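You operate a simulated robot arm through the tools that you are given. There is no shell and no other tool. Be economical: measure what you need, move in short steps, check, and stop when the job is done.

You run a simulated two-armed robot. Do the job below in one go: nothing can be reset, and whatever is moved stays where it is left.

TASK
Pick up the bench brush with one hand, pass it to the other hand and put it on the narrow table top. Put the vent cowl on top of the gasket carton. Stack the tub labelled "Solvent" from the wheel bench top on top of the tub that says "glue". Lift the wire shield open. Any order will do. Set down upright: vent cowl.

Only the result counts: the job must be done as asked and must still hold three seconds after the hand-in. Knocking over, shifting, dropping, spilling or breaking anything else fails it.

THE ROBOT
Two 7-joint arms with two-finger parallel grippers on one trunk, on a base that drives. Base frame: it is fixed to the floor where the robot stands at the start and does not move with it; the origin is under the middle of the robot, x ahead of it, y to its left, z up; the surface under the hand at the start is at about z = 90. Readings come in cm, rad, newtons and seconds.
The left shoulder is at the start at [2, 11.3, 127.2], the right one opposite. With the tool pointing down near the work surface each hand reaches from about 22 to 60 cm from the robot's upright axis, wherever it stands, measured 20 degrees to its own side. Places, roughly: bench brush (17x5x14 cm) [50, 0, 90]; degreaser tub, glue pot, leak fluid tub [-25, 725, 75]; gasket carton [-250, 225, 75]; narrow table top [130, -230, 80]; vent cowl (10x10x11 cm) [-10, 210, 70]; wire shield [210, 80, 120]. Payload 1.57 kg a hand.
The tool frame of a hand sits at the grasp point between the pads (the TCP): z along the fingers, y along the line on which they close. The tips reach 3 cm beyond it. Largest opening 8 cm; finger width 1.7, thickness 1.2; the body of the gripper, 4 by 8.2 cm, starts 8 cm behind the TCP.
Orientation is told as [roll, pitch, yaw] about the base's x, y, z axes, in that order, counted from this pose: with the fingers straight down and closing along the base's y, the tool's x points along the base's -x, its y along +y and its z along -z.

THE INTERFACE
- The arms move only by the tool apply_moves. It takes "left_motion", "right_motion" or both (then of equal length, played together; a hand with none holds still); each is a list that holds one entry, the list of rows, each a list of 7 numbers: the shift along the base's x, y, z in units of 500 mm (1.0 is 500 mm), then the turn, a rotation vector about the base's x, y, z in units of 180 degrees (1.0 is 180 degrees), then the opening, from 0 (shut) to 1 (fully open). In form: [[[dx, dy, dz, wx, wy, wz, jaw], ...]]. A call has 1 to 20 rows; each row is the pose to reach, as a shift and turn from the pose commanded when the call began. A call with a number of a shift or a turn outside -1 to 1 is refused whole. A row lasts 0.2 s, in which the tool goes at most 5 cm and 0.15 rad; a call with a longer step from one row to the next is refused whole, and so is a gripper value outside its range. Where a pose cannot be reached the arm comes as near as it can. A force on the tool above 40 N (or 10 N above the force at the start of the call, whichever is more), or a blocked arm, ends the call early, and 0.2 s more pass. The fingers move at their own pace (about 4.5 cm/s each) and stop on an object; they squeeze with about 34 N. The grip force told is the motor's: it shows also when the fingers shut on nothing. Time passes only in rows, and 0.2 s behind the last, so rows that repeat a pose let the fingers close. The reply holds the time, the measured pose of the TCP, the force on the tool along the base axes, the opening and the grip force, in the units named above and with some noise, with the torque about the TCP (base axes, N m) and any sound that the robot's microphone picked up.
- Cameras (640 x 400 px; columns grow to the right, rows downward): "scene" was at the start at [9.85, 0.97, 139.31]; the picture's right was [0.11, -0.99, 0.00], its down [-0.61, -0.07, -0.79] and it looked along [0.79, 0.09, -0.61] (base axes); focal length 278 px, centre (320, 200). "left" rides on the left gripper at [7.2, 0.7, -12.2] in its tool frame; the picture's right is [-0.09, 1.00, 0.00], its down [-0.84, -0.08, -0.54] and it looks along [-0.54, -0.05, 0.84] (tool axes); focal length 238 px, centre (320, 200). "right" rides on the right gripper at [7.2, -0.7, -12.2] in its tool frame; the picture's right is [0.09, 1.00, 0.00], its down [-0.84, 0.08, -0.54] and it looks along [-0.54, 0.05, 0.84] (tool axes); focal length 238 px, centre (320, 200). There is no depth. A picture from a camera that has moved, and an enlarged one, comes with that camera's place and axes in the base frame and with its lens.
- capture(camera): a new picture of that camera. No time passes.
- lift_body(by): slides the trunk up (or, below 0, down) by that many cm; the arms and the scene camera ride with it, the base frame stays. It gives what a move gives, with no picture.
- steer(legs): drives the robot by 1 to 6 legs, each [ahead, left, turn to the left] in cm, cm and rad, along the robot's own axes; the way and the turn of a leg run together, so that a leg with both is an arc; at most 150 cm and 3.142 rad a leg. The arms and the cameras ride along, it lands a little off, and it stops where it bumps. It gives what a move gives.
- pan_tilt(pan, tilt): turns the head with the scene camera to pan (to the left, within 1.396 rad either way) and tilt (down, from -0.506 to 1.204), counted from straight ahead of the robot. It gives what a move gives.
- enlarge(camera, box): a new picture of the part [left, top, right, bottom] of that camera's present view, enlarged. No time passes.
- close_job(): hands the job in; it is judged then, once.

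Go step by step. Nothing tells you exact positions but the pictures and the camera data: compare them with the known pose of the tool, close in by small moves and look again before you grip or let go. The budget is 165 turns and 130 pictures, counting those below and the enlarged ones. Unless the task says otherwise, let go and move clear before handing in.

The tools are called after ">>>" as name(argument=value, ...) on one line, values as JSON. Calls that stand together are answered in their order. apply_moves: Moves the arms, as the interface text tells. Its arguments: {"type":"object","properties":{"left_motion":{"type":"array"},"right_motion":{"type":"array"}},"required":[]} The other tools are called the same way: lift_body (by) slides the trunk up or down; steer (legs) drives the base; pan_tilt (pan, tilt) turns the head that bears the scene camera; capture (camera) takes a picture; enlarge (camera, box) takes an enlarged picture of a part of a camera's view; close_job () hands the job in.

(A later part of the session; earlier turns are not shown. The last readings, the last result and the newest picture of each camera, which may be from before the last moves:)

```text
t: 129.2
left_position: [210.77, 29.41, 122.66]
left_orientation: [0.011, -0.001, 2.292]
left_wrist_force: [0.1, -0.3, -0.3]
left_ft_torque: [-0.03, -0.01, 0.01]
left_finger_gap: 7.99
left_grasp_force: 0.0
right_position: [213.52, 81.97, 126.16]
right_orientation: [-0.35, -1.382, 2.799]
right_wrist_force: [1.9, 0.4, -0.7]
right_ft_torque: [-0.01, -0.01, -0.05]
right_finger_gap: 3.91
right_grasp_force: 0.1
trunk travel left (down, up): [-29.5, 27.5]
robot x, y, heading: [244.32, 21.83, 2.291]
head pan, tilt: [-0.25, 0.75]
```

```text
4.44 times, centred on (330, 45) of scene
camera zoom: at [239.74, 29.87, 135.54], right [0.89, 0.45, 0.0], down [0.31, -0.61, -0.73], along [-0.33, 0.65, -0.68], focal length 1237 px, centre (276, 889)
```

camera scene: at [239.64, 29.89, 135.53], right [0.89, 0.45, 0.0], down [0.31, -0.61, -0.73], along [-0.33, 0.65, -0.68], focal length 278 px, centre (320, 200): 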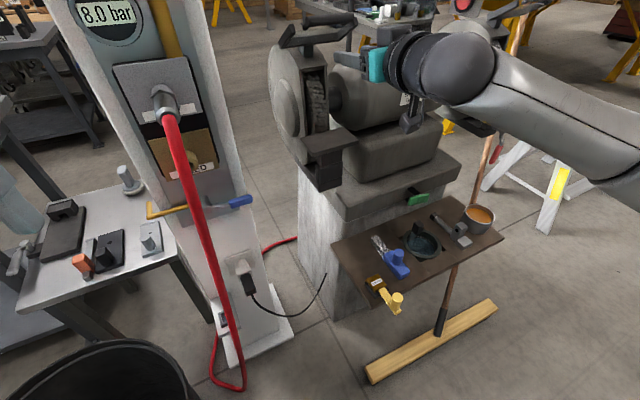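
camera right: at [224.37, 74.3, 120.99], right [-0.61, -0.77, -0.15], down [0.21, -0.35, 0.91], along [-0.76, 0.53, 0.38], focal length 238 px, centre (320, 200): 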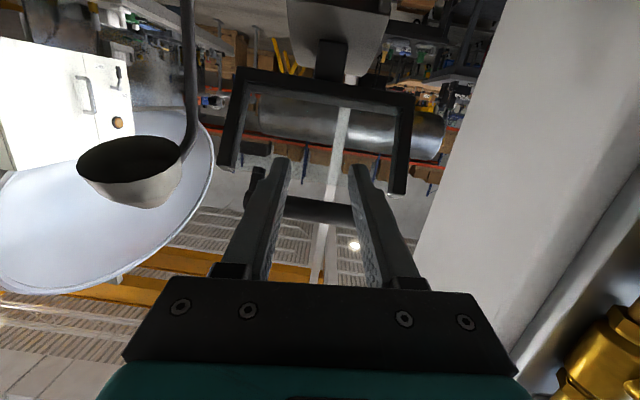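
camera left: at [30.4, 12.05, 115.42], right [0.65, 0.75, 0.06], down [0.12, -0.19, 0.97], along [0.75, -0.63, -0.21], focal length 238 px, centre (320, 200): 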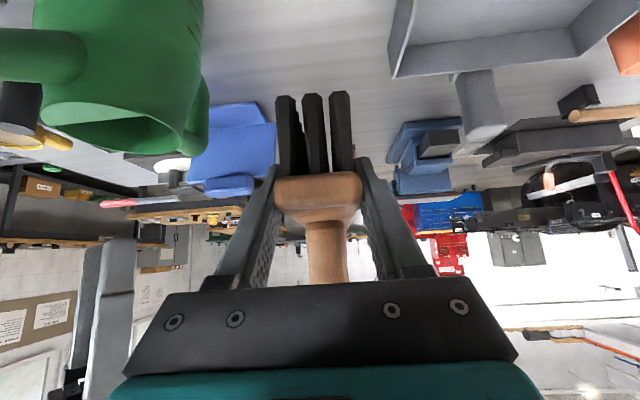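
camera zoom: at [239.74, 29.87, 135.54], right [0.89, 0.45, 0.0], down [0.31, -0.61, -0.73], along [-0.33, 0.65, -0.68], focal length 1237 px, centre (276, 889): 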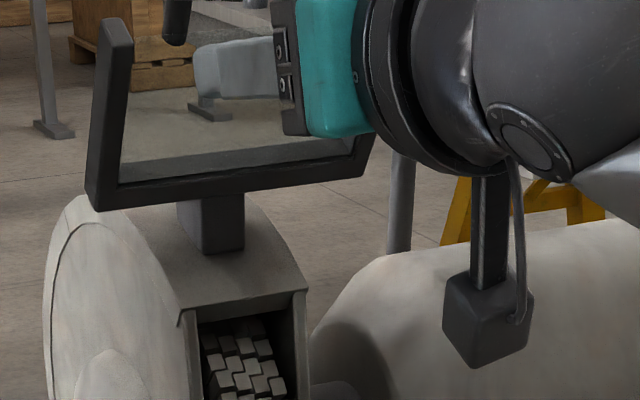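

The shield is swinging up. I continue pushing it further back.

>>> apply_moves(right_motion=[[[-0.012, 0.008, 0.006, 0, 0, 0, 0.5], [-0.025, 0.015, 0.01, 0, 0, 0, 0.5], [-0.039, 0.024, 0.012, 0, 0, 0, 0.5], [-0.053, 0.032, 0.012, 0, 0, 0, 0.5]]])

>>> enlarge(camera="scene", box=[260, 0, 400, 90])

>>> capture(camera="right")

```text
t: 130.2
left_position: [210.76, 29.32, 122.72]
left_orientation: [0.008, 0.0, 2.291]
left_wrist_force: [0.8, -0.2, -0.5]
left_ft_torque: [-0.01, -0.03, 0.0]
left_finger_gap: 8.0
left_grasp_force: 0.0
right_position: [210.99, 83.48, 126.62]
right_orientation: [-0.348, -1.383, 2.796]
right_wrist_force: [2.9, -1.1, 1.4]
right_ft_torque: [-0.05, 0.1, 0.07]
right_finger_gap: 3.9
right_grasp_force: 0.1
trunk travel left (down, up): [-29.5, 27.5]
robot x, y, heading: [244.01, 21.9, 2.288]
head pan, tilt: [-0.25, 0.75]
```

```text
4.44 times, centred on (330, 45) of scene
camera zoom: at [239.77, 29.82, 135.54], right [0.89, 0.45, 0.0], down [0.31, -0.61, -0.73], along [-0.33, 0.65, -0.68], focal length 1237 px, centre (276, 889)
```

zoom: 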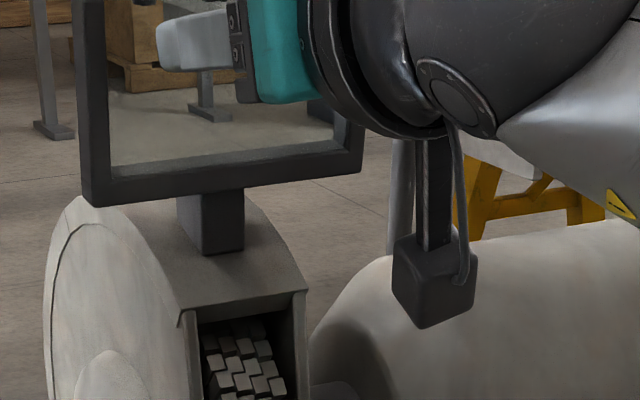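

```text
67 pictures are left
camera right: at [221.74, 75.84, 121.49], right [-0.61, -0.77, -0.15], down [0.21, -0.35, 0.91], along [-0.76, 0.53, 0.38], focal length 238 px, centre (320, 200)
```

right: 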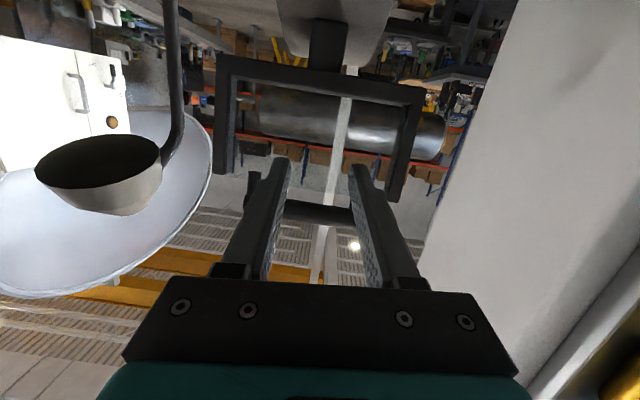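

>>> apply_moves(right_motion=[[[-0.014, 0.009, 0, 0, 0, 0, 0.5], [-0.028, 0.017, 0, 0, 0, 0, 0.5], [-0.042, 0.026, -0.002, 0, 0, 0, 0.5], [-0.056, 0.034, -0.006, 0, 0, 0, 0.5]]])

>>> enlarge(camera="scene", box=[240, 0, 420, 110])

```text
t: 131.0
left_position: [211.27, 29.09, 122.82]
left_orientation: [0.01, -0.005, 2.288]
left_wrist_force: [-0.1, -0.3, -0.3]
left_ft_torque: [0.0, -0.02, -0.01]
left_finger_gap: 8.0
left_grasp_force: 0.1
right_position: [209.82, 84.36, 126.51]
right_orientation: [-0.338, -1.379, 2.788]
right_wrist_force: [26.7, -20.3, 0.5]
right_ft_torque: [0.07, -0.05, 0.94]
right_finger_gap: 3.92
right_grasp_force: 0.2
trunk travel left (down, up): [-29.5, 27.5]
robot x, y, heading: [244.0, 21.68, 2.293]
head pan, tilt: [-0.25, 0.75]
stopped in row 3 (right hand): the force on the tool passed its limit at 47 N (the readings are from after the stop); the commanded pose is now the measured one
```

```text
3.56 times, centred on (330, 55) of scene
camera zoom: at [240.28, 29.43, 135.57], right [0.89, 0.45, 0.0], down [0.31, -0.61, -0.73], along [-0.33, 0.65, -0.68], focal length 990 px, centre (284, 716)
```

zoom: 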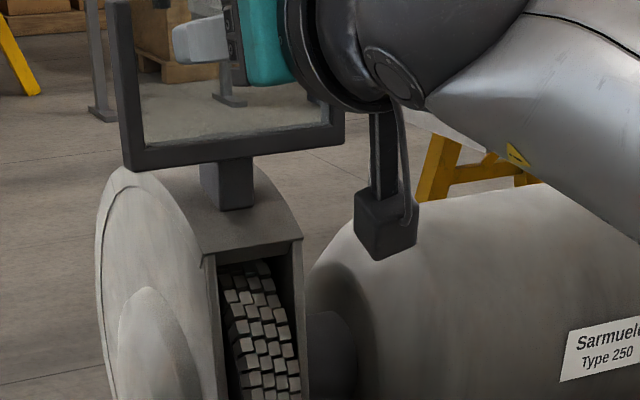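

The end stop is reached (force limit). I back the hand straight off and check the shield stays open.

>>> apply_moves(right_motion=[[[0.02, -0.012, 0, 0, 0, 0, 0.5], [0.06, -0.037, 0, 0, 0, 0, 0.5], [0.12, -0.073, 0, 0, 0, 0, 0.5], [0.18, -0.11, 0, 0, 0, 0, 0.5], [0.24, -0.147, 0, 0, 0, 0, 0.5]]])

>>> steer(legs=[[-25, 0, 0]])

>>> pan_tilt(pan=0.0, tilt=0.3)

>>> capture(camera="scene")

```text
t: 132.2
left_position: [210.98, 29.49, 122.69]
left_orientation: [0.01, 0.002, 2.291]
left_wrist_force: [-0.4, 0.3, -0.1]
left_ft_torque: [0.04, 0.0, -0.01]
left_finger_gap: 8.0
left_grasp_force: 0.0
right_position: [221.5, 77.1, 126.28]
right_orientation: [-0.334, -1.376, 2.782]
right_wrist_force: [-0.1, -0.1, 0.0]
right_ft_torque: [-0.03, 0.01, 0.03]
right_finger_gap: 4.01
right_grasp_force: 0.0
trunk travel left (down, up): [-29.5, 27.5]
robot x, y, heading: [243.98, 22.01, 2.291]
head pan, tilt: [-0.25, 0.75]
```

```text
t: 134.0
left_position: [227.43, 10.69, 122.63]
left_orientation: [0.008, 0.001, 2.291]
left_wrist_force: [0.3, 0.7, -0.1]
left_ft_torque: [0.01, 0.0, -0.02]
left_finger_gap: 7.99
left_grasp_force: 0.1
right_position: [237.98, 58.51, 126.51]
right_orientation: [-0.335, -1.376, 2.783]
right_wrist_force: [0.4, -0.4, 0.1]
right_ft_torque: [-0.04, 0.0, -0.01]
right_finger_gap: 4.0
right_grasp_force: 0.1
trunk travel left (down, up): [-29.5, 27.5]
robot x, y, heading: [260.54, 2.81, 2.295]
head pan, tilt: [-0.25, 0.75]
```

```text
t: 134.9
left_position: [227.15, 10.68, 122.67]
left_orientation: [0.008, 0.001, 2.289]
left_wrist_force: [-0.3, -0.1, 0.2]
left_ft_torque: [-0.01, -0.03, 0.01]
left_finger_gap: 8.02
left_grasp_force: 0.1
right_position: [237.87, 58.45, 126.38]
right_orientation: [-0.334, -1.374, 2.78]
right_wrist_force: [0.0, -0.4, -0.3]
right_ft_torque: [-0.03, 0.0, 0.0]
right_finger_gap: 4.0
right_grasp_force: 0.1
trunk travel left (down, up): [-29.5, 27.5]
robot x, y, heading: [260.74, 3.07, 2.291]
head pan, tilt: [0.0, 0.3]
```

```text
65 pictures are left
camera scene: at [253.81, 10.73, 139.56], right [0.75, 0.66, 0.0], down [0.2, -0.22, -0.96], along [-0.63, 0.72, -0.3], focal length 278 px, centre (320, 200)
```

scene: 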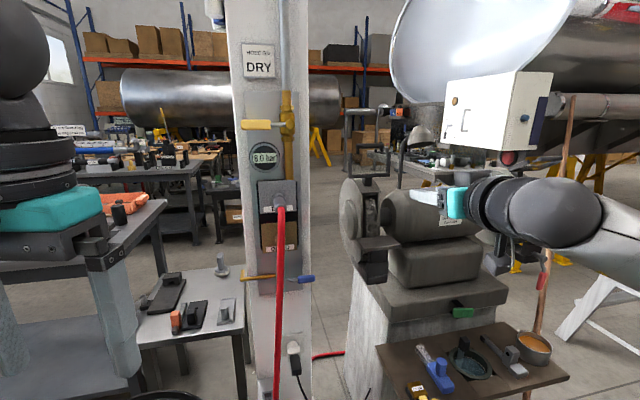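

The shield stays open. I fold the right arm back and look to the right of the grinder for a route to the cowl.

>>> apply_moves(right_motion=[[[0.023, -0.035, 0, -0.0275, -0.0241, 0, 1], [0.046, -0.07, 0, -0.055, -0.0482, 0, 1], [0.069, -0.105, 0, -0.0825, -0.0723, 0, 1], [0.092, -0.14, 0, -0.11, -0.0963, 0, 1], [0.115, -0.175, 0, -0.1375, -0.1204, 0, 1], [0.138, -0.21, 0, -0.165, -0.1445, 0, 1], [0.161, -0.245, 0, -0.1925, -0.1686, 0, 1], [0.184, -0.28, 0, -0.22, -0.1927, 0, 1], [0.207, -0.315, 0, -0.2475, -0.2168, 0, 1], [0.23, -0.35, 0, -0.275, -0.241, 0, 1], [0.253, -0.385, 0, -0.3025, -0.265, 0, 1], [0.274, -0.418, 0, -0.33, -0.289, 0, 1]]])

>>> steer(legs=[[0, -50, -0.5]])

>>> pan_tilt(pan=0.0, tilt=0.25)

>>> capture(camera="scene")

```text
t: 137.5
left_position: [227.27, 10.58, 122.59]
left_orientation: [0.009, -0.001, 2.29]
left_wrist_force: [0.0, 0.0, 0.4]
left_ft_torque: [0.0, 0.02, 0.03]
left_finger_gap: 8.02
left_grasp_force: 0.1
right_position: [251.52, 37.6, 126.48]
right_orientation: [0.148, -0.015, 2.381]
right_wrist_force: [0.1, 0.0, 0.7]
right_ft_torque: [0.0, 0.0, -0.01]
right_finger_gap: 7.99
right_grasp_force: 0.0
trunk travel left (down, up): [-29.5, 27.5]
robot x, y, heading: [260.07, 3.13, 2.295]
head pan, tilt: [0.0, 0.3]
```

```text
t: 140.4
left_position: [278.22, 47.95, 122.74]
left_orientation: [0.007, 0.0, 1.81]
left_wrist_force: [0.0, -0.1, 0.3]
left_ft_torque: [0.02, -0.02, -0.02]
left_finger_gap: 7.99
left_grasp_force: 0.0
right_position: [312.19, 60.71, 126.47]
right_orientation: [0.149, -0.019, 1.903]
right_wrist_force: [0.3, -0.1, 1.0]
right_ft_torque: [0.01, 0.0, -0.01]
right_finger_gap: 7.97
right_grasp_force: 0.2
trunk travel left (down, up): [-29.5, 27.5]
robot x, y, heading: [304.29, 25.87, 1.812]
head pan, tilt: [0.0, 0.3]
```

```text
t: 141.1
left_position: [278.2, 47.88, 122.66]
left_orientation: [0.009, -0.001, 1.808]
left_wrist_force: [-1.0, -1.1, -0.1]
left_ft_torque: [0.01, -0.02, -0.01]
left_finger_gap: 7.98
left_grasp_force: 0.1
right_position: [312.06, 60.59, 126.45]
right_orientation: [0.149, -0.018, 1.903]
right_wrist_force: [0.1, 0.0, -0.6]
right_ft_torque: [0.01, -0.01, 0.02]
right_finger_gap: 7.96
right_grasp_force: 0.1
trunk travel left (down, up): [-29.5, 27.5]
robot x, y, heading: [303.95, 25.65, 1.807]
head pan, tilt: [0.0, 0.25]
```

```text
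64 pictures are left
camera scene: at [301.78, 35.72, 140.04], right [0.97, 0.24, 0.0], down [0.06, -0.24, -0.97], along [-0.23, 0.94, -0.25], focal length 278 px, centre (320, 200)
```

scene: 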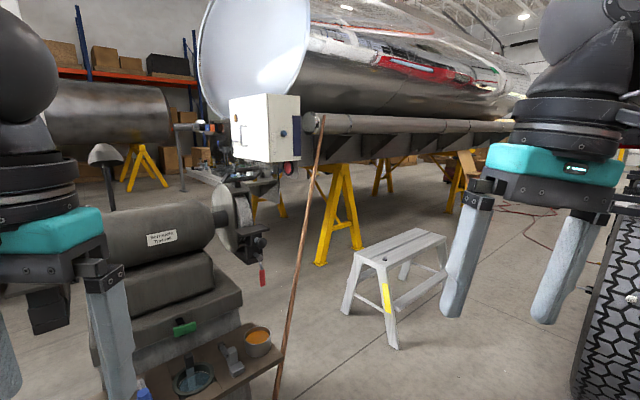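

That side is blocked by the leaning broom and tank, so I retrace my known route around the benches.

>>> steer(legs=[[-62.3, 86.2, 0], [10.4, 85, 0], [-56.3, 85.8, 0], [-72.2, 105.1, 0]])

```text
t: 161.5
left_position: [-35.24, -201.24, 122.69]
left_orientation: [0.009, 0.001, 1.73]
left_wrist_force: [0.0, 0.2, 0.2]
left_ft_torque: [-0.01, -0.02, -0.05]
left_finger_gap: 7.99
left_grasp_force: 0.1
right_position: [-0.45, -191.01, 126.43]
right_orientation: [0.149, -0.018, 1.825]
right_wrist_force: [0.5, -0.3, -0.2]
right_ft_torque: [0.01, 0.02, -0.02]
right_finger_gap: 7.99
right_grasp_force: 0.1
trunk travel left (down, up): [-29.5, 27.5]
robot x, y, heading: [-10.99, -225.23, 1.731]
head pan, tilt: [0.0, 0.25]
```

>>> steer(legs=[[42.8, 77.1, 0], [87.2, 19.4, 0], [98.3, -93.8, 0]])

>>> pan_tilt(pan=-0.1, tilt=0.4)

>>> capture(camera="scene")

```text
t: 176.8
left_position: [-76.09, 22.33, 122.56]
left_orientation: [0.009, 0.0, 1.719]
left_wrist_force: [-0.1, -0.6, 0.4]
left_ft_torque: [-0.02, 0.05, -0.04]
left_finger_gap: 8.01
left_grasp_force: 0.0
right_position: [-41.2, 31.9, 126.41]
right_orientation: [0.148, -0.02, 1.813]
right_wrist_force: [0.0, -0.3, 0.4]
right_ft_torque: [0.03, -0.02, 0.03]
right_finger_gap: 7.99
right_grasp_force: 0.1
trunk travel left (down, up): [-29.5, 27.5]
robot x, y, heading: [-52.4, -2.25, 1.718]
head pan, tilt: [0.0, 0.25]
```

```text
t: 177.5
left_position: [-76.18, 22.22, 122.73]
left_orientation: [0.009, 0.0, 1.72]
left_wrist_force: [-0.4, -0.7, -1.2]
left_ft_torque: [0.0, -0.03, 0.0]
left_finger_gap: 8.0
left_grasp_force: 0.0
right_position: [-41.26, 31.81, 126.51]
right_orientation: [0.15, -0.018, 1.814]
right_wrist_force: [-0.5, 0.0, 0.5]
right_ft_torque: [-0.02, 0.0, -0.02]
right_finger_gap: 8.02
right_grasp_force: 0.1
trunk travel left (down, up): [-29.5, 27.5]
robot x, y, heading: [-52.57, -2.15, 1.722]
head pan, tilt: [-0.099, 0.4]
```

```text
63 pictures are left
camera scene: at [-52.75, 8.11, 138.65], right [1.0, 0.05, 0.0], down [0.02, -0.39, -0.92], along [-0.05, 0.92, -0.39], focal length 278 px, centre (320, 200)
```

scene: 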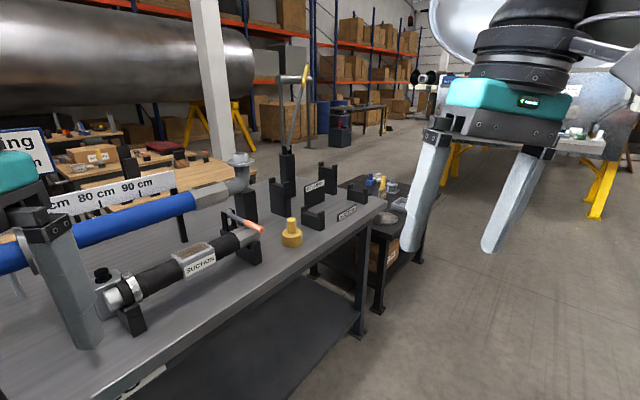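

>>> steer(legs=[[100, -88, 0], [50, -36, 0], [0, 0, 0.76]])

>>> pan_tilt(pan=0.0, tilt=0.5)

>>> capture(camera="scene")

```text
t: 189.1
left_position: [16.89, 165.1, 122.71]
left_orientation: [0.008, 0.0, 2.438]
left_wrist_force: [0.3, -0.6, 0.1]
left_ft_torque: [-0.02, -0.03, 0.0]
left_finger_gap: 8.02
left_grasp_force: 0.0
right_position: [36.95, 195.24, 126.5]
right_orientation: [0.149, -0.02, 2.529]
right_wrist_force: [-0.5, 0.3, -0.5]
right_ft_torque: [0.0, 0.01, -0.04]
right_finger_gap: 7.98
right_grasp_force: 0.2
trunk travel left (down, up): [-29.5, 27.5]
robot x, y, heading: [50.88, 162.5, 2.442]
head pan, tilt: [-0.099, 0.4]
```

```text
t: 189.8
left_position: [16.8, 165.13, 122.72]
left_orientation: [0.008, 0.0, 2.436]
left_wrist_force: [-0.1, -0.8, 0.7]
left_ft_torque: [0.03, 0.0, 0.0]
left_finger_gap: 8.0
left_grasp_force: 0.1
right_position: [36.93, 195.33, 126.48]
right_orientation: [0.147, -0.02, 2.529]
right_wrist_force: [0.0, 1.0, 0.5]
right_ft_torque: [0.01, -0.03, 0.01]
right_finger_gap: 7.97
right_grasp_force: 0.1
trunk travel left (down, up): [-29.5, 27.5]
robot x, y, heading: [50.93, 162.16, 2.435]
head pan, tilt: [0.0, 0.499]
```

```text
62 pictures are left
camera scene: at [43.34, 168.83, 137.73], right [0.65, 0.76, 0.0], down [0.36, -0.31, -0.88], along [-0.67, 0.57, -0.48], focal length 278 px, centre (320, 200)
```

scene: 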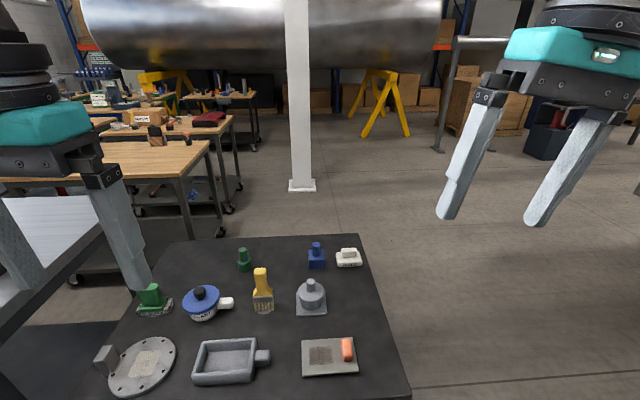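

>>> enlarge(camera="scene", box=[220, 235, 400, 385])

```text
2.67 times, centred on (310, 310) of scene
camera zoom: at [43.34, 168.83, 137.73], right [0.65, 0.76, 0.0], down [0.36, -0.31, -0.88], along [-0.67, 0.57, -0.48], focal length 742 px, centre (347, -93)
```

zoom: 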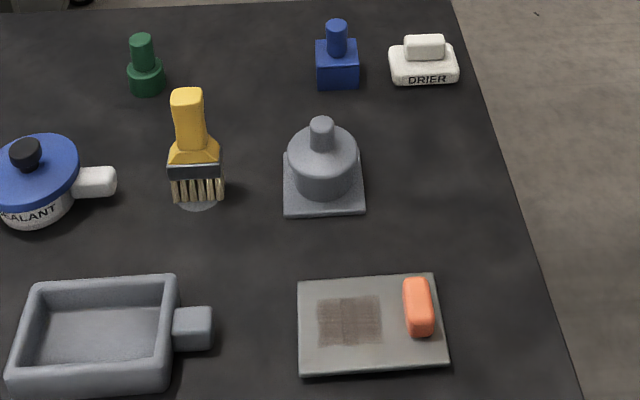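

>>> steer(legs=[[20, -12, 0]])

>>> capture(camera="scene")

>>> capture(camera="left")

```text
t: 191.6
left_position: [9.37, 187.15, 122.69]
left_orientation: [0.01, -0.001, 2.436]
left_wrist_force: [-1.2, -0.2, 0.3]
left_ft_torque: [-0.04, 0.0, -0.01]
left_finger_gap: 7.98
left_grasp_force: 0.0
right_position: [29.6, 217.44, 126.46]
right_orientation: [0.147, -0.019, 2.528]
right_wrist_force: [-0.7, -0.5, -0.5]
right_ft_torque: [-0.02, -0.03, -0.03]
right_finger_gap: 7.98
right_grasp_force: 0.0
trunk travel left (down, up): [-29.5, 27.5]
robot x, y, heading: [43.35, 184.52, 2.438]
head pan, tilt: [0.0, 0.499]
```

```text
60 pictures are left
camera scene: at [35.9, 190.91, 137.72], right [0.65, 0.76, 0.0], down [0.36, -0.31, -0.88], along [-0.67, 0.57, -0.48], focal length 278 px, centre (320, 200)
```

scene: 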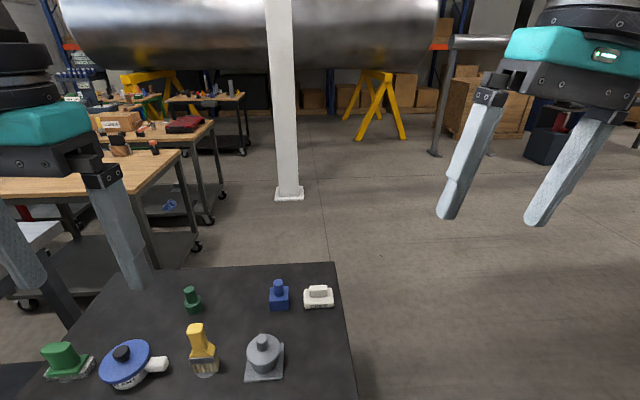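

```text
59 pictures are left
camera left: at [14.6, 182.08, 134.86], right [-0.72, -0.7, 0.01], down [-0.58, 0.61, 0.54], along [-0.38, 0.38, -0.84], focal length 238 px, centre (320, 200)
```

left: 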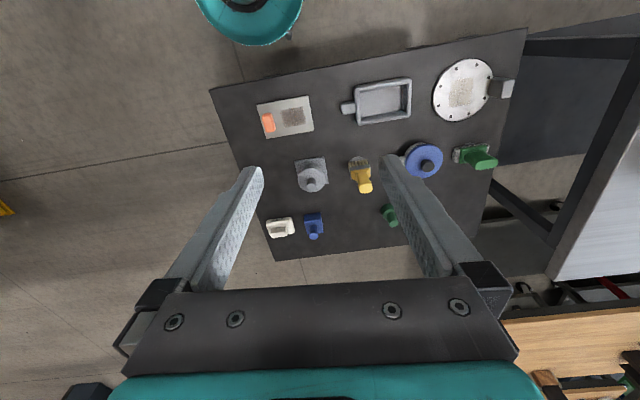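

I triangulate the cowl's knob top to about [−9.5, 209.6, 68], so that table is low (about z = 57). I move in, lower the trunk and bring the left hand over it.

>>> steer(legs=[[5, 0, 0]])

>>> lift_body(by=-26)

```text
t: 192.5
left_position: [5.6, 190.34, 122.79]
left_orientation: [0.009, 0.001, 2.435]
left_wrist_force: [-0.2, -0.1, 0.9]
left_ft_torque: [-0.02, -0.04, -0.06]
left_finger_gap: 7.97
left_grasp_force: 0.2
right_position: [25.77, 220.5, 126.45]
right_orientation: [0.148, -0.019, 2.526]
right_wrist_force: [0.3, 0.9, -0.5]
right_ft_torque: [-0.05, -0.03, 0.01]
right_finger_gap: 8.01
right_grasp_force: 0.0
trunk travel left (down, up): [-29.5, 27.5]
robot x, y, heading: [39.47, 187.22, 2.435]
head pan, tilt: [0.0, 0.499]
```

```text
t: 195.1
left_position: [5.55, 190.49, 96.77]
left_orientation: [0.008, 0.0, 2.436]
left_wrist_force: [-0.1, -0.7, 0.1]
left_ft_torque: [0.04, 0.0, 0.01]
left_finger_gap: 7.97
left_grasp_force: 0.0
right_position: [25.88, 220.4, 100.58]
right_orientation: [0.147, -0.019, 2.526]
right_wrist_force: [-0.3, -0.1, -0.2]
right_ft_torque: [0.02, 0.01, -0.03]
right_finger_gap: 7.98
right_grasp_force: 0.0
trunk travel left (down, up): [-3.5, 53.5]
robot x, y, heading: [39.38, 187.13, 2.434]
head pan, tilt: [0.0, 0.499]
```

>>> apply_moves(left_motion=[[[-0.05, 0.064, -0.03, 0, 0, 0, 1], [-0.1, 0.127, -0.07, 0, 0, 0, 1], [-0.15, 0.19, -0.12, 0, 0, 0, 1], [-0.2, 0.255, -0.18, 0, 0, 0, 1], [-0.25, 0.318, -0.24, 0, 0, 0, 1], [-0.3, 0.382, -0.3, 0, 0, 0, 1]]])

>>> capture(camera="left")

>>> capture(camera="scene")

```text
refused: row 4 steps farther than a row can; nothing moved
```

```text
58 pictures are left
camera left: at [10.84, 185.22, 108.88], right [-0.72, -0.7, 0.01], down [-0.58, 0.61, 0.54], along [-0.38, 0.38, -0.84], focal length 238 px, centre (320, 200)
```

left: 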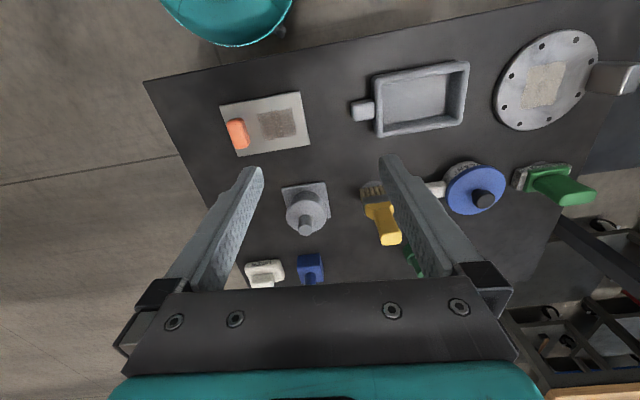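

```text
57 pictures are left
camera scene: at [32.14, 194.05, 111.74], right [0.65, 0.76, 0.0], down [0.36, -0.31, -0.88], along [-0.67, 0.57, -0.48], focal length 278 px, centre (320, 200)
```

scene: 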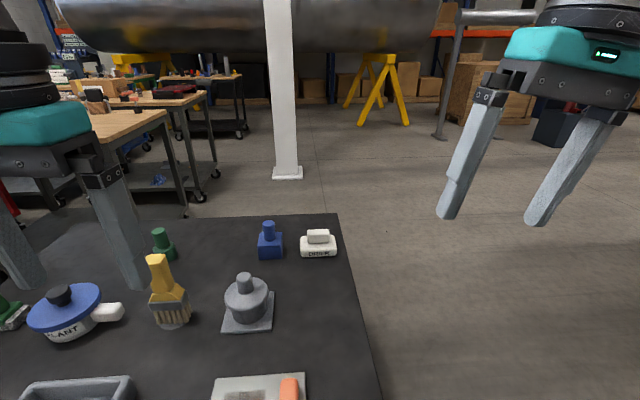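

>>> apply_moves(left_motion=[[[-0.036, 0.046, -0.037, 0, 0, 0, 1], [-0.071, 0.093, -0.074, 0, 0, 0, 1], [-0.107, 0.139, -0.111, 0, 0, 0, 1], [-0.143, 0.185, -0.148, 0, 0, 0, 1], [-0.178, 0.231, -0.185, 0, 0, 0, 1], [-0.214, 0.278, -0.222, 0, 0, 0, 1], [-0.25, 0.324, -0.259, 0, 0, 0, 1], [-0.285, 0.37, -0.29, 0, 0, 0, 1]]])

>>> capture(camera="left")

>>> capture(camera="scene")

```text
t: 196.9
left_position: [-8.74, 208.87, 82.05]
left_orientation: [0.012, 0.0, 2.434]
left_wrist_force: [-0.1, 0.1, -0.5]
left_ft_torque: [0.0, 0.0, 0.0]
left_finger_gap: 8.01
left_grasp_force: 0.2
right_position: [25.75, 220.44, 100.49]
right_orientation: [0.147, -0.02, 2.527]
right_wrist_force: [0.6, 0.6, -0.6]
right_ft_torque: [0.01, 0.01, -0.02]
right_finger_gap: 7.99
right_grasp_force: 0.0
trunk travel left (down, up): [-3.5, 53.5]
robot x, y, heading: [39.42, 187.14, 2.44]
head pan, tilt: [0.0, 0.499]
```

```text
56 pictures are left
camera left: at [-3.6, 203.9, 94.21], right [-0.72, -0.7, 0.01], down [-0.58, 0.61, 0.54], along [-0.38, 0.38, -0.84], focal length 238 px, centre (320, 200)
```

left: 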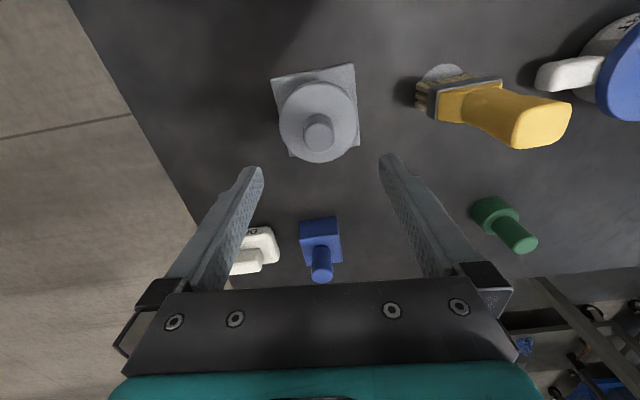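

```text
55 pictures are left
camera scene: at [32.14, 194.06, 111.73], right [0.65, 0.76, 0.0], down [0.36, -0.31, -0.88], along [-0.67, 0.57, -0.48], focal length 278 px, centre (320, 200)
```

scene: 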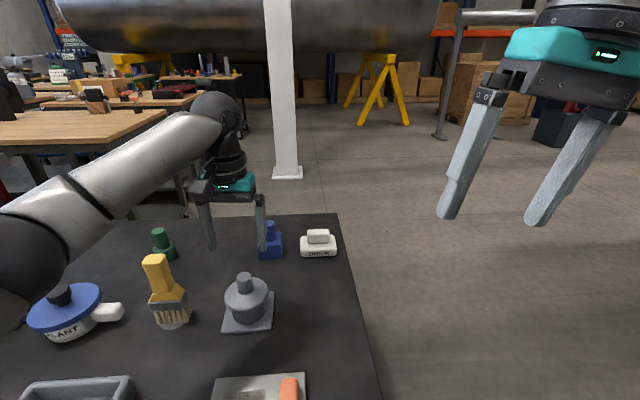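

>>> apply_moves(left_motion=[[[0.002, -0.002, -0.06, 0, 0, 0, 1], [0.004, -0.004, -0.12, 0, 0, 0, 1], [0.004, -0.004, -0.18, 0, 0, 0, 1], [0.004, -0.004, -0.23, 0, 0, 0, 1]]])

>>> capture(camera="left")

>>> enlarge(camera="scene", box=[180, 200, 320, 340])

```text
t: 197.9
left_position: [-8.39, 208.82, 71.69]
left_orientation: [0.004, -0.012, 2.435]
left_wrist_force: [4.7, -6.4, 31.9]
left_ft_torque: [0.53, -0.66, -0.21]
left_finger_gap: 7.81
left_grasp_force: 0.1
right_position: [25.96, 220.37, 100.62]
right_orientation: [0.148, -0.02, 2.53]
right_wrist_force: [0.2, -0.1, 0.5]
right_ft_torque: [0.01, -0.01, -0.02]
right_finger_gap: 8.0
right_grasp_force: 0.1
trunk travel left (down, up): [-3.5, 53.5]
robot x, y, heading: [39.68, 187.73, 2.44]
head pan, tilt: [0.0, 0.499]
```

```text
54 pictures are left
camera left: at [-3.12, 203.64, 83.67], right [-0.72, -0.7, 0.01], down [-0.58, 0.6, 0.55], along [-0.39, 0.39, -0.83], focal length 238 px, centre (320, 200)
```

left: 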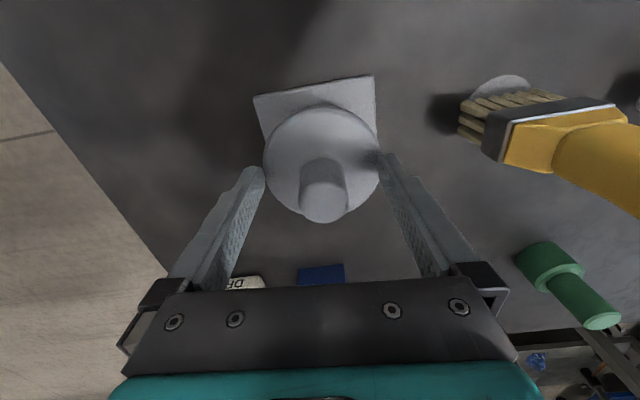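

```text
2.86 times, centred on (250, 270) of scene
camera zoom: at [32.35, 193.9, 111.81], right [0.65, 0.76, 0.0], down [0.36, -0.31, -0.88], along [-0.67, 0.57, -0.48], focal length 795 px, centre (520, 0)
```

zoom: 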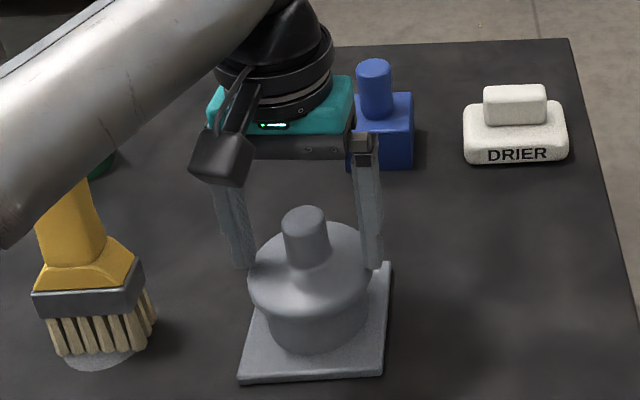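

A fingertip touched the cap's rim, so I raise slightly and then close on the knob (top about z = 72).

>>> apply_moves(left_motion=[[[0, 0, 0.02, 0, 0, 0, 1], [-0.004, 0.004, 0.04, 0, 0, 0, 1], [-0.008, 0.008, 0.04, 0, 0, 0, 0.6], [-0.008, 0.008, 0.038, 0, 0, 0, 0.5], [-0.008, 0.008, 0.036, 0, 0, 0, 0], [-0.008, 0.008, 0.036, 0, 0, 0, 0], [-0.008, 0.008, 0.036, 0, 0, 0, 0], [-0.008, 0.008, 0.036, 0, 0, 0, 0], [-0.008, 0.008, 0.036, 0, 0, 0, 0]]])

>>> capture(camera="left")

```text
t: 199.9
left_position: [-8.79, 208.88, 72.55]
left_orientation: [0.01, 0.0, 2.436]
left_wrist_force: [1.2, 0.3, 0.5]
left_ft_torque: [0.11, -0.36, 0.0]
left_finger_gap: 2.88
left_grasp_force: 34.1
right_position: [25.82, 220.56, 100.41]
right_orientation: [0.148, -0.018, 2.527]
right_wrist_force: [0.8, -0.1, 0.6]
right_ft_torque: [-0.01, -0.03, -0.03]
right_finger_gap: 8.0
right_grasp_force: 0.1
trunk travel left (down, up): [-3.5, 53.5]
robot x, y, heading: [39.34, 187.19, 2.441]
head pan, tilt: [0.0, 0.499]
```

```text
52 pictures are left
camera left: at [-3.6, 203.84, 84.68], right [-0.72, -0.7, 0.01], down [-0.58, 0.61, 0.54], along [-0.38, 0.38, -0.84], focal length 238 px, centre (320, 200)
```

left: 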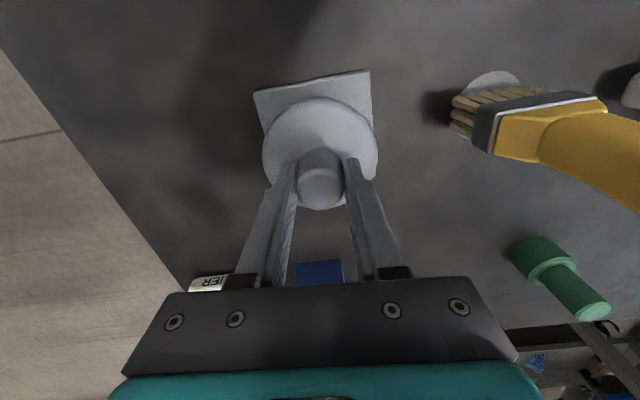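

>>> apply_moves(left_motion=[[[0, 0, 0.02, 0, 0, 0, 0], [0, 0, 0.06, 0, 0, 0, 0], [0, 0, 0.12, 0, 0, 0, 0]]])

>>> lift_body(by=30)

>>> capture(camera="scene")

```text
t: 200.7
left_position: [-8.82, 209.0, 78.55]
left_orientation: [0.009, 0.001, 2.435]
left_wrist_force: [-0.3, 0.0, -3.4]
left_ft_torque: [0.03, -0.01, 0.0]
left_finger_gap: 2.89
left_grasp_force: 34.3
right_position: [25.75, 220.48, 100.58]
right_orientation: [0.148, -0.02, 2.527]
right_wrist_force: [0.3, 0.1, 0.2]
right_ft_torque: [0.01, -0.01, 0.02]
right_finger_gap: 7.99
right_grasp_force: 0.0
trunk travel left (down, up): [-3.5, 53.5]
robot x, y, heading: [39.57, 187.55, 2.436]
head pan, tilt: [0.0, 0.499]
```

```text
t: 203.7
left_position: [-8.83, 208.85, 108.62]
left_orientation: [0.008, 0.0, 2.435]
left_wrist_force: [-0.2, -0.1, -1.8]
left_ft_torque: [0.0, -0.04, 0.03]
left_finger_gap: 2.88
left_grasp_force: 33.9
right_position: [25.7, 220.53, 130.45]
right_orientation: [0.149, -0.019, 2.529]
right_wrist_force: [1.0, 0.9, -0.5]
right_ft_torque: [0.04, 0.01, 0.02]
right_finger_gap: 7.99
right_grasp_force: 0.1
trunk travel left (down, up): [-33.5, 23.5]
robot x, y, heading: [39.5, 187.33, 2.439]
head pan, tilt: [0.0, 0.499]
```

```text
51 pictures are left
camera scene: at [32.11, 194.07, 141.72], right [0.65, 0.76, 0.0], down [0.36, -0.31, -0.88], along [-0.67, 0.57, -0.48], focal length 278 px, centre (320, 200)
```

scene: 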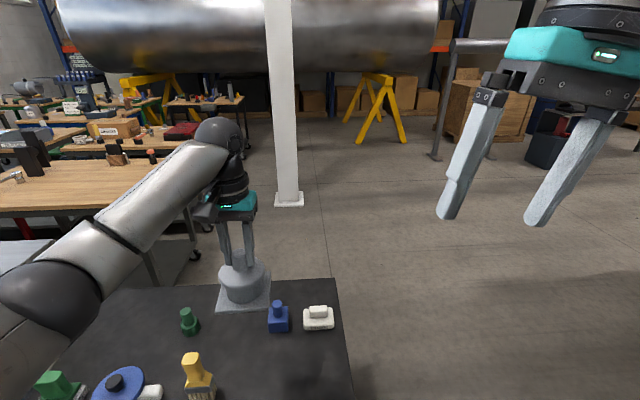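

>>> enlarge(camera="scene", box=[0, 70, 320, 270])

```text
2.00 times, centred on (160, 170) of scene
camera zoom: at [32.11, 194.07, 141.72], right [0.65, 0.76, 0.0], down [0.36, -0.31, -0.88], along [-0.67, 0.57, -0.48], focal length 557 px, centre (640, 260)
```

zoom: 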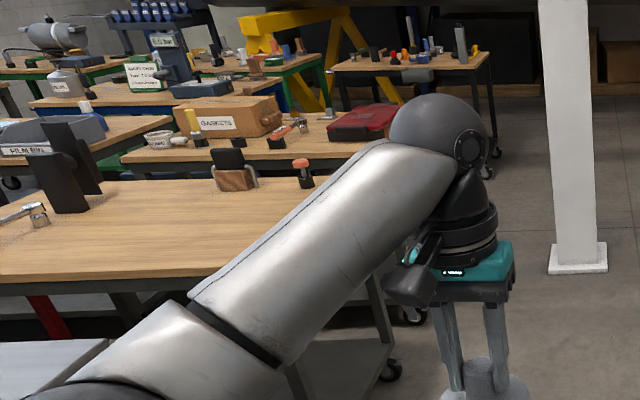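

The carton ("GASKETS") stands on a wooden table in the second row. I pull the cowl in and drive around the black table.

>>> apply_moves(left_motion=[[[0.06, -0.05, 0.04, 0, 0, 0, 0], [0.12, -0.1, 0.08, 0, 0, 0, 0], [0.18, -0.15, 0.12, 0, 0, 0, 0], [0.24, -0.2, 0.16, 0, 0, 0, 0]]])

>>> steer(legs=[[5, -45.5, 0], [43.8, -28.4, 0], [87, 21, 0]])

>>> pan_tilt(pan=0.45, tilt=0.35)

>>> capture(camera="scene")

```text
t: 204.7
left_position: [3.18, 198.88, 116.51]
left_orientation: [0.01, 0.001, 2.434]
left_wrist_force: [-0.4, 0.1, -3.5]
left_ft_torque: [0.01, 0.0, -0.05]
left_finger_gap: 2.87
left_grasp_force: 34.1
right_position: [25.8, 220.49, 130.51]
right_orientation: [0.146, -0.018, 2.528]
right_wrist_force: [-0.4, -0.6, 0.0]
right_ft_torque: [0.0, 0.0, 0.0]
right_finger_gap: 7.99
right_grasp_force: 0.1
trunk travel left (down, up): [-33.5, 23.5]
robot x, y, heading: [39.37, 187.39, 2.436]
head pan, tilt: [0.0, 0.499]
```

```text
t: 214.5
left_position: [-64.84, 327.51, 116.5]
left_orientation: [0.009, 0.0, 2.435]
left_wrist_force: [-0.2, 0.4, -3.7]
left_ft_torque: [-0.02, -0.03, -0.01]
left_finger_gap: 2.73
left_grasp_force: 34.3
right_position: [-42.15, 349.0, 130.56]
right_orientation: [0.148, -0.018, 2.528]
right_wrist_force: [-0.1, -0.1, -0.4]
right_ft_torque: [-0.01, -0.02, 0.01]
right_finger_gap: 7.95
right_grasp_force: 0.1
trunk travel left (down, up): [-33.5, 23.5]
robot x, y, heading: [-28.28, 316.18, 2.44]
head pan, tilt: [0.0, 0.499]
```

```text
t: 215.4
left_position: [-64.66, 327.47, 116.48]
left_orientation: [0.011, 0.001, 2.432]
left_wrist_force: [-0.1, -0.2, -1.6]
left_ft_torque: [0.02, 0.01, 0.03]
left_finger_gap: 2.74
left_grasp_force: 33.8
right_position: [-42.05, 348.9, 130.44]
right_orientation: [0.149, -0.02, 2.528]
right_wrist_force: [0.0, -0.2, 0.1]
right_ft_torque: [0.02, 0.0, 0.05]
right_finger_gap: 8.0
right_grasp_force: 0.2
trunk travel left (down, up): [-33.5, 23.5]
robot x, y, heading: [-28.84, 316.4, 2.43]
head pan, tilt: [0.45, 0.351]
```

```text
49 pictures are left
camera scene: at [-37.81, 319.03, 143.09], right [0.25, 0.97, 0.0], down [0.33, -0.09, -0.94], along [-0.91, 0.24, -0.34], focal length 278 px, centre (320, 200)
```

scene: 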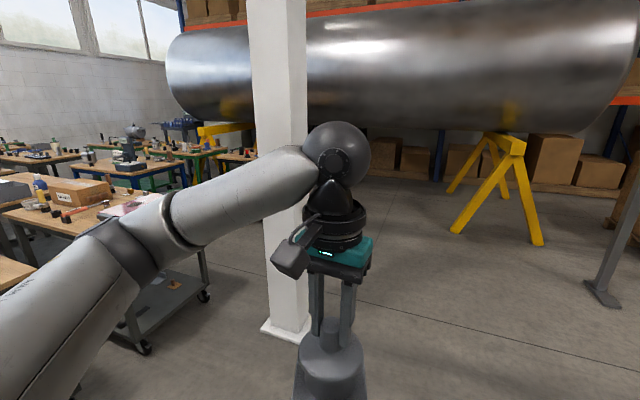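

>>> steer(legs=[[60, 85, 0]])

>>> pan_tilt(pan=0.95, tilt=0.5)

>>> capture(camera="scene")

```text
t: 220.8
left_position: [-167.87, 302.64, 116.54]
left_orientation: [0.008, 0.0, 2.421]
left_wrist_force: [0.1, -1.0, -2.5]
left_ft_torque: [0.01, -0.06, 0.02]
left_finger_gap: 2.75
left_grasp_force: 34.1
right_position: [-145.05, 323.98, 130.47]
right_orientation: [0.15, -0.02, 2.514]
right_wrist_force: [-0.5, 0.5, -0.1]
right_ft_torque: [-0.01, -0.05, -0.01]
right_finger_gap: 8.02
right_grasp_force: 0.0
trunk travel left (down, up): [-33.5, 23.5]
robot x, y, heading: [-131.67, 290.66, 2.425]
head pan, tilt: [0.45, 0.351]
```

```text
t: 221.8
left_position: [-167.88, 302.65, 116.52]
left_orientation: [0.008, 0.001, 2.42]
left_wrist_force: [0.3, 0.3, -3.4]
left_ft_torque: [-0.01, 0.03, -0.01]
left_finger_gap: 2.74
left_grasp_force: 34.3
right_position: [-145.02, 323.8, 130.47]
right_orientation: [0.149, -0.018, 2.515]
right_wrist_force: [0.3, -0.1, 0.3]
right_ft_torque: [0.0, 0.0, 0.0]
right_finger_gap: 8.0
right_grasp_force: 0.1
trunk travel left (down, up): [-33.5, 23.5]
robot x, y, heading: [-131.65, 290.93, 2.428]
head pan, tilt: [0.949, 0.499]
```

```text
48 pictures are left
camera scene: at [-140.97, 289.27, 141.73], right [-0.23, 0.97, 0.0], down [0.47, 0.11, -0.88], along [-0.85, -0.2, -0.48], focal length 278 px, centre (320, 200)
```

scene: 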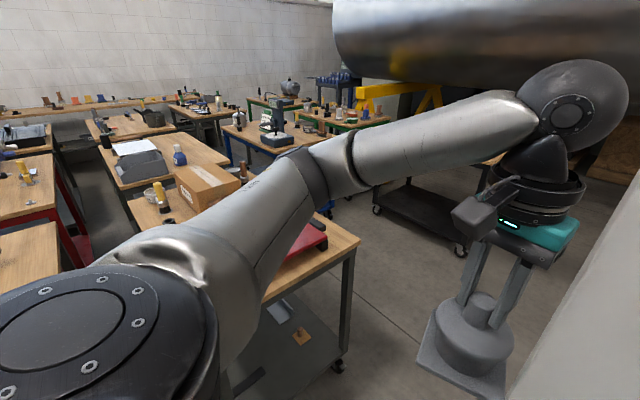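

The carton can be reached from the back side of its table, where the floor is open. I go around the pillar with the arms turned away from it.

>>> steer(legs=[[0, 0, -1.5], [64, 46, 0], [-18, 74, 0], [0, 0, -1.54], [-28.5, -81, 0]])

>>> pan_tilt(pan=-0.3, tilt=0.45)

>>> capture(camera="scene")

```text
t: 241.1
left_position: [-227.13, 340.58, 116.57]
left_orientation: [0.009, -0.001, -0.548]
left_wrist_force: [-0.6, -0.3, -3.3]
left_ft_torque: [0.04, 0.02, -0.01]
left_finger_gap: 2.76
left_grasp_force: 33.4
right_position: [-246.05, 315.61, 130.55]
right_orientation: [0.148, -0.018, -0.453]
right_wrist_force: [0.0, 0.1, -0.4]
right_ft_torque: [0.03, 0.01, 0.01]
right_finger_gap: 7.99
right_grasp_force: 0.0
trunk travel left (down, up): [-33.5, 23.5]
robot x, y, heading: [-264.76, 346.08, -0.544]
head pan, tilt: [0.949, 0.499]
```

```text
t: 242.5
left_position: [-227.26, 340.58, 116.41]
left_orientation: [0.01, 0.001, -0.549]
left_wrist_force: [0.2, 0.3, -2.7]
left_ft_torque: [0.02, 0.01, 0.01]
left_finger_gap: 2.71
left_grasp_force: 34.6
right_position: [-246.02, 315.66, 130.5]
right_orientation: [0.148, -0.019, -0.454]
right_wrist_force: [0.0, 0.3, 0.4]
right_ft_torque: [-0.02, -0.01, 0.03]
right_finger_gap: 8.0
right_grasp_force: 0.2
trunk travel left (down, up): [-33.5, 23.5]
robot x, y, heading: [-265.2, 346.28, -0.545]
head pan, tilt: [-0.3, 0.45]
```

```text
47 pictures are left
camera scene: at [-257.73, 338.69, 142.17], right [-0.75, -0.66, 0.0], down [-0.29, 0.33, -0.9], along [0.6, -0.67, -0.44], focal length 278 px, centre (320, 200)
```

scene: 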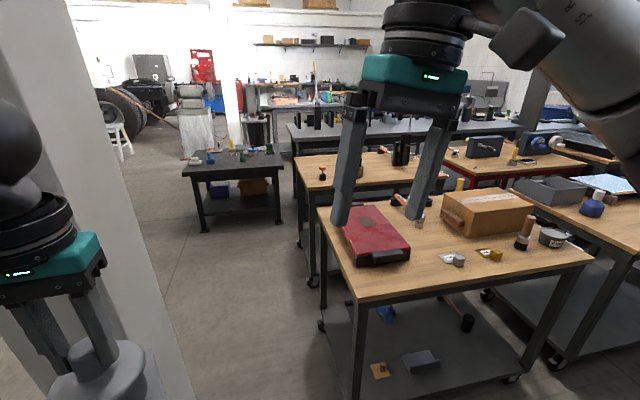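

>>> steer(legs=[[28, -102, -0.08]])

>>> pan_tilt(pan=0.1, tilt=0.7)

>>> capture(camera="scene")

>>> capture(camera="right")

```text
t: 248.0
left_position: [-262.64, 236.5, 116.52]
left_orientation: [0.007, 0.001, -0.649]
left_wrist_force: [-0.1, 0.3, -3.1]
left_ft_torque: [0.01, -0.01, 0.05]
left_finger_gap: 2.71
left_grasp_force: 34.2
right_position: [-284.01, 213.8, 130.54]
right_orientation: [0.149, -0.021, -0.557]
right_wrist_force: [-0.7, 0.3, -1.0]
right_ft_torque: [0.03, 0.01, 0.02]
right_finger_gap: 7.98
right_grasp_force: 0.1
trunk travel left (down, up): [-33.5, 23.5]
robot x, y, heading: [-299.81, 246.07, -0.647]
head pan, tilt: [-0.3, 0.45]
```

```text
t: 248.9
left_position: [-262.55, 236.56, 116.4]
left_orientation: [0.008, 0.0, -0.65]
left_wrist_force: [0.9, 0.1, -2.6]
left_ft_torque: [-0.01, 0.01, -0.03]
left_finger_gap: 2.74
left_grasp_force: 33.7
right_position: [-283.96, 213.76, 130.49]
right_orientation: [0.15, -0.019, -0.557]
right_wrist_force: [-0.3, 0.1, -0.3]
right_ft_torque: [-0.04, 0.01, 0.0]
right_finger_gap: 8.0
right_grasp_force: 0.0
trunk travel left (down, up): [-33.5, 23.5]
robot x, y, heading: [-299.33, 245.57, -0.645]
head pan, tilt: [0.099, 0.7]
```

```text
46 pictures are left
camera scene: at [-291.38, 240.88, 139.96], right [-0.52, -0.85, 0.0], down [-0.55, 0.34, -0.77], along [0.65, -0.4, -0.64], focal length 278 px, centre (320, 200)
```

scene: 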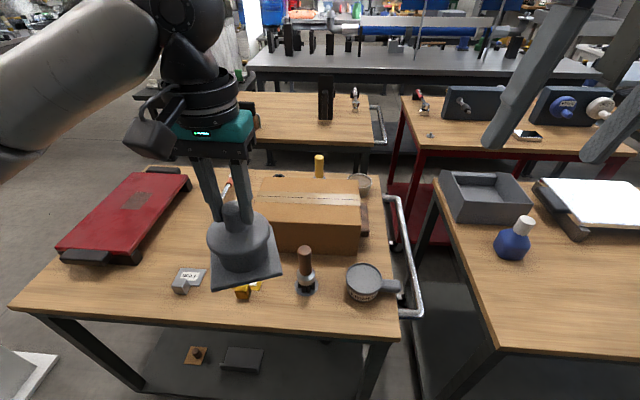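

```text
45 pictures are left
camera right: at [-291.71, 215.63, 142.12], right [0.44, 0.89, 0.15], down [0.7, -0.44, 0.56], along [0.56, -0.15, -0.81], focal length 238 px, centre (320, 200)
```

right: 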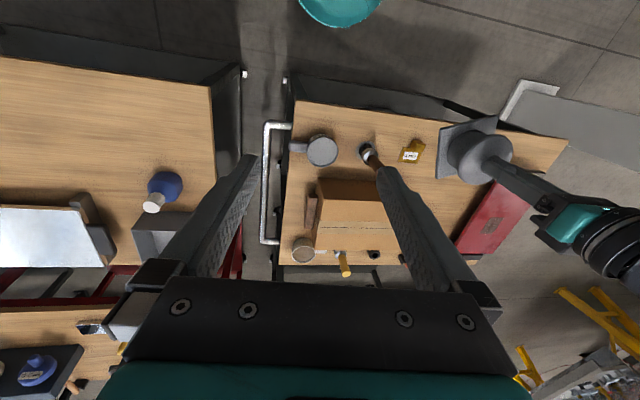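

The carton top works out at about z = 97, centred near [−244.6, 214.2]. I close in a little and bring the cowl over it.

>>> steer(legs=[[9, 0, 0]])

```text
t: 250.0
left_position: [-255.4, 230.98, 116.48]
left_orientation: [0.009, 0.001, -0.651]
left_wrist_force: [0.7, -0.1, -2.9]
left_ft_torque: [0.03, 0.0, 0.04]
left_finger_gap: 2.7
left_grasp_force: 33.9
right_position: [-276.88, 208.31, 130.51]
right_orientation: [0.148, -0.018, -0.557]
right_wrist_force: [-0.2, -0.4, 0.0]
right_ft_torque: [0.05, 0.01, 0.0]
right_finger_gap: 7.99
right_grasp_force: 0.1
trunk travel left (down, up): [-33.5, 23.5]
robot x, y, heading: [-292.39, 240.6, -0.652]
head pan, tilt: [0.099, 0.7]
```

>>> apply_moves(left_motion=[[[0.036, -0.056, 0.01, 0, 0, 0.006, 0], [0.072, -0.112, 0.01, 0, 0, 0.012, 0], [0.108, -0.168, 0.01, 0, 0, 0.018, 0], [0.144, -0.224, 0, 0, 0, 0.024, 0], [0.18, -0.28, 0, 0, 0, 0.03, 0], [0.216, -0.336, -0.02, 0, 0, 0.036, 0]]])

>>> capture(camera="left")

>>> capture(camera="scene")

```text
t: 251.4
left_position: [-244.65, 214.31, 115.41]
left_orientation: [0.009, 0.001, -0.54]
left_wrist_force: [-0.5, -0.2, -3.3]
left_ft_torque: [0.01, 0.03, -0.01]
left_finger_gap: 2.72
left_grasp_force: 33.9
right_position: [-276.87, 208.23, 130.57]
right_orientation: [0.148, -0.021, -0.558]
right_wrist_force: [-0.5, 0.6, 0.0]
right_ft_torque: [0.03, -0.02, -0.01]
right_finger_gap: 8.01
right_grasp_force: 0.1
trunk travel left (down, up): [-33.5, 23.5]
robot x, y, heading: [-292.93, 240.4, -0.646]
head pan, tilt: [0.099, 0.7]
```

```text
44 pictures are left
camera left: at [-250.46, 218.4, 127.49], right [0.59, 0.81, 0.01], down [0.68, -0.5, 0.54], along [0.44, -0.31, -0.84], focal length 238 px, centre (320, 200)
```

left: 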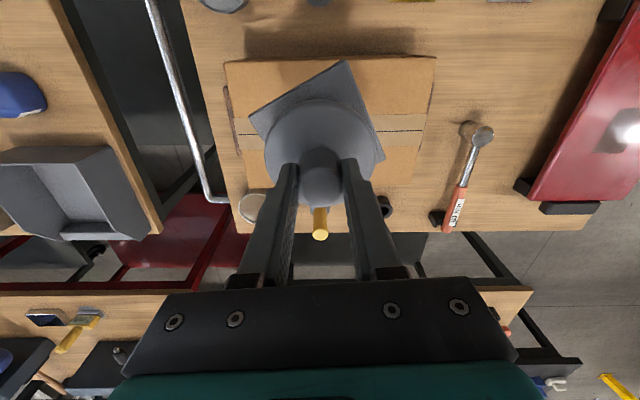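

```text
43 pictures are left
camera scene: at [-284.28, 235.37, 139.95], right [-0.52, -0.85, 0.0], down [-0.55, 0.34, -0.76], along [0.65, -0.4, -0.64], focal length 278 px, centre (320, 200)
```

scene: 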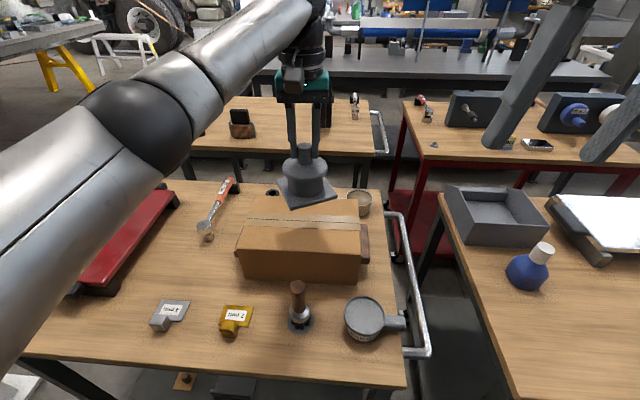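

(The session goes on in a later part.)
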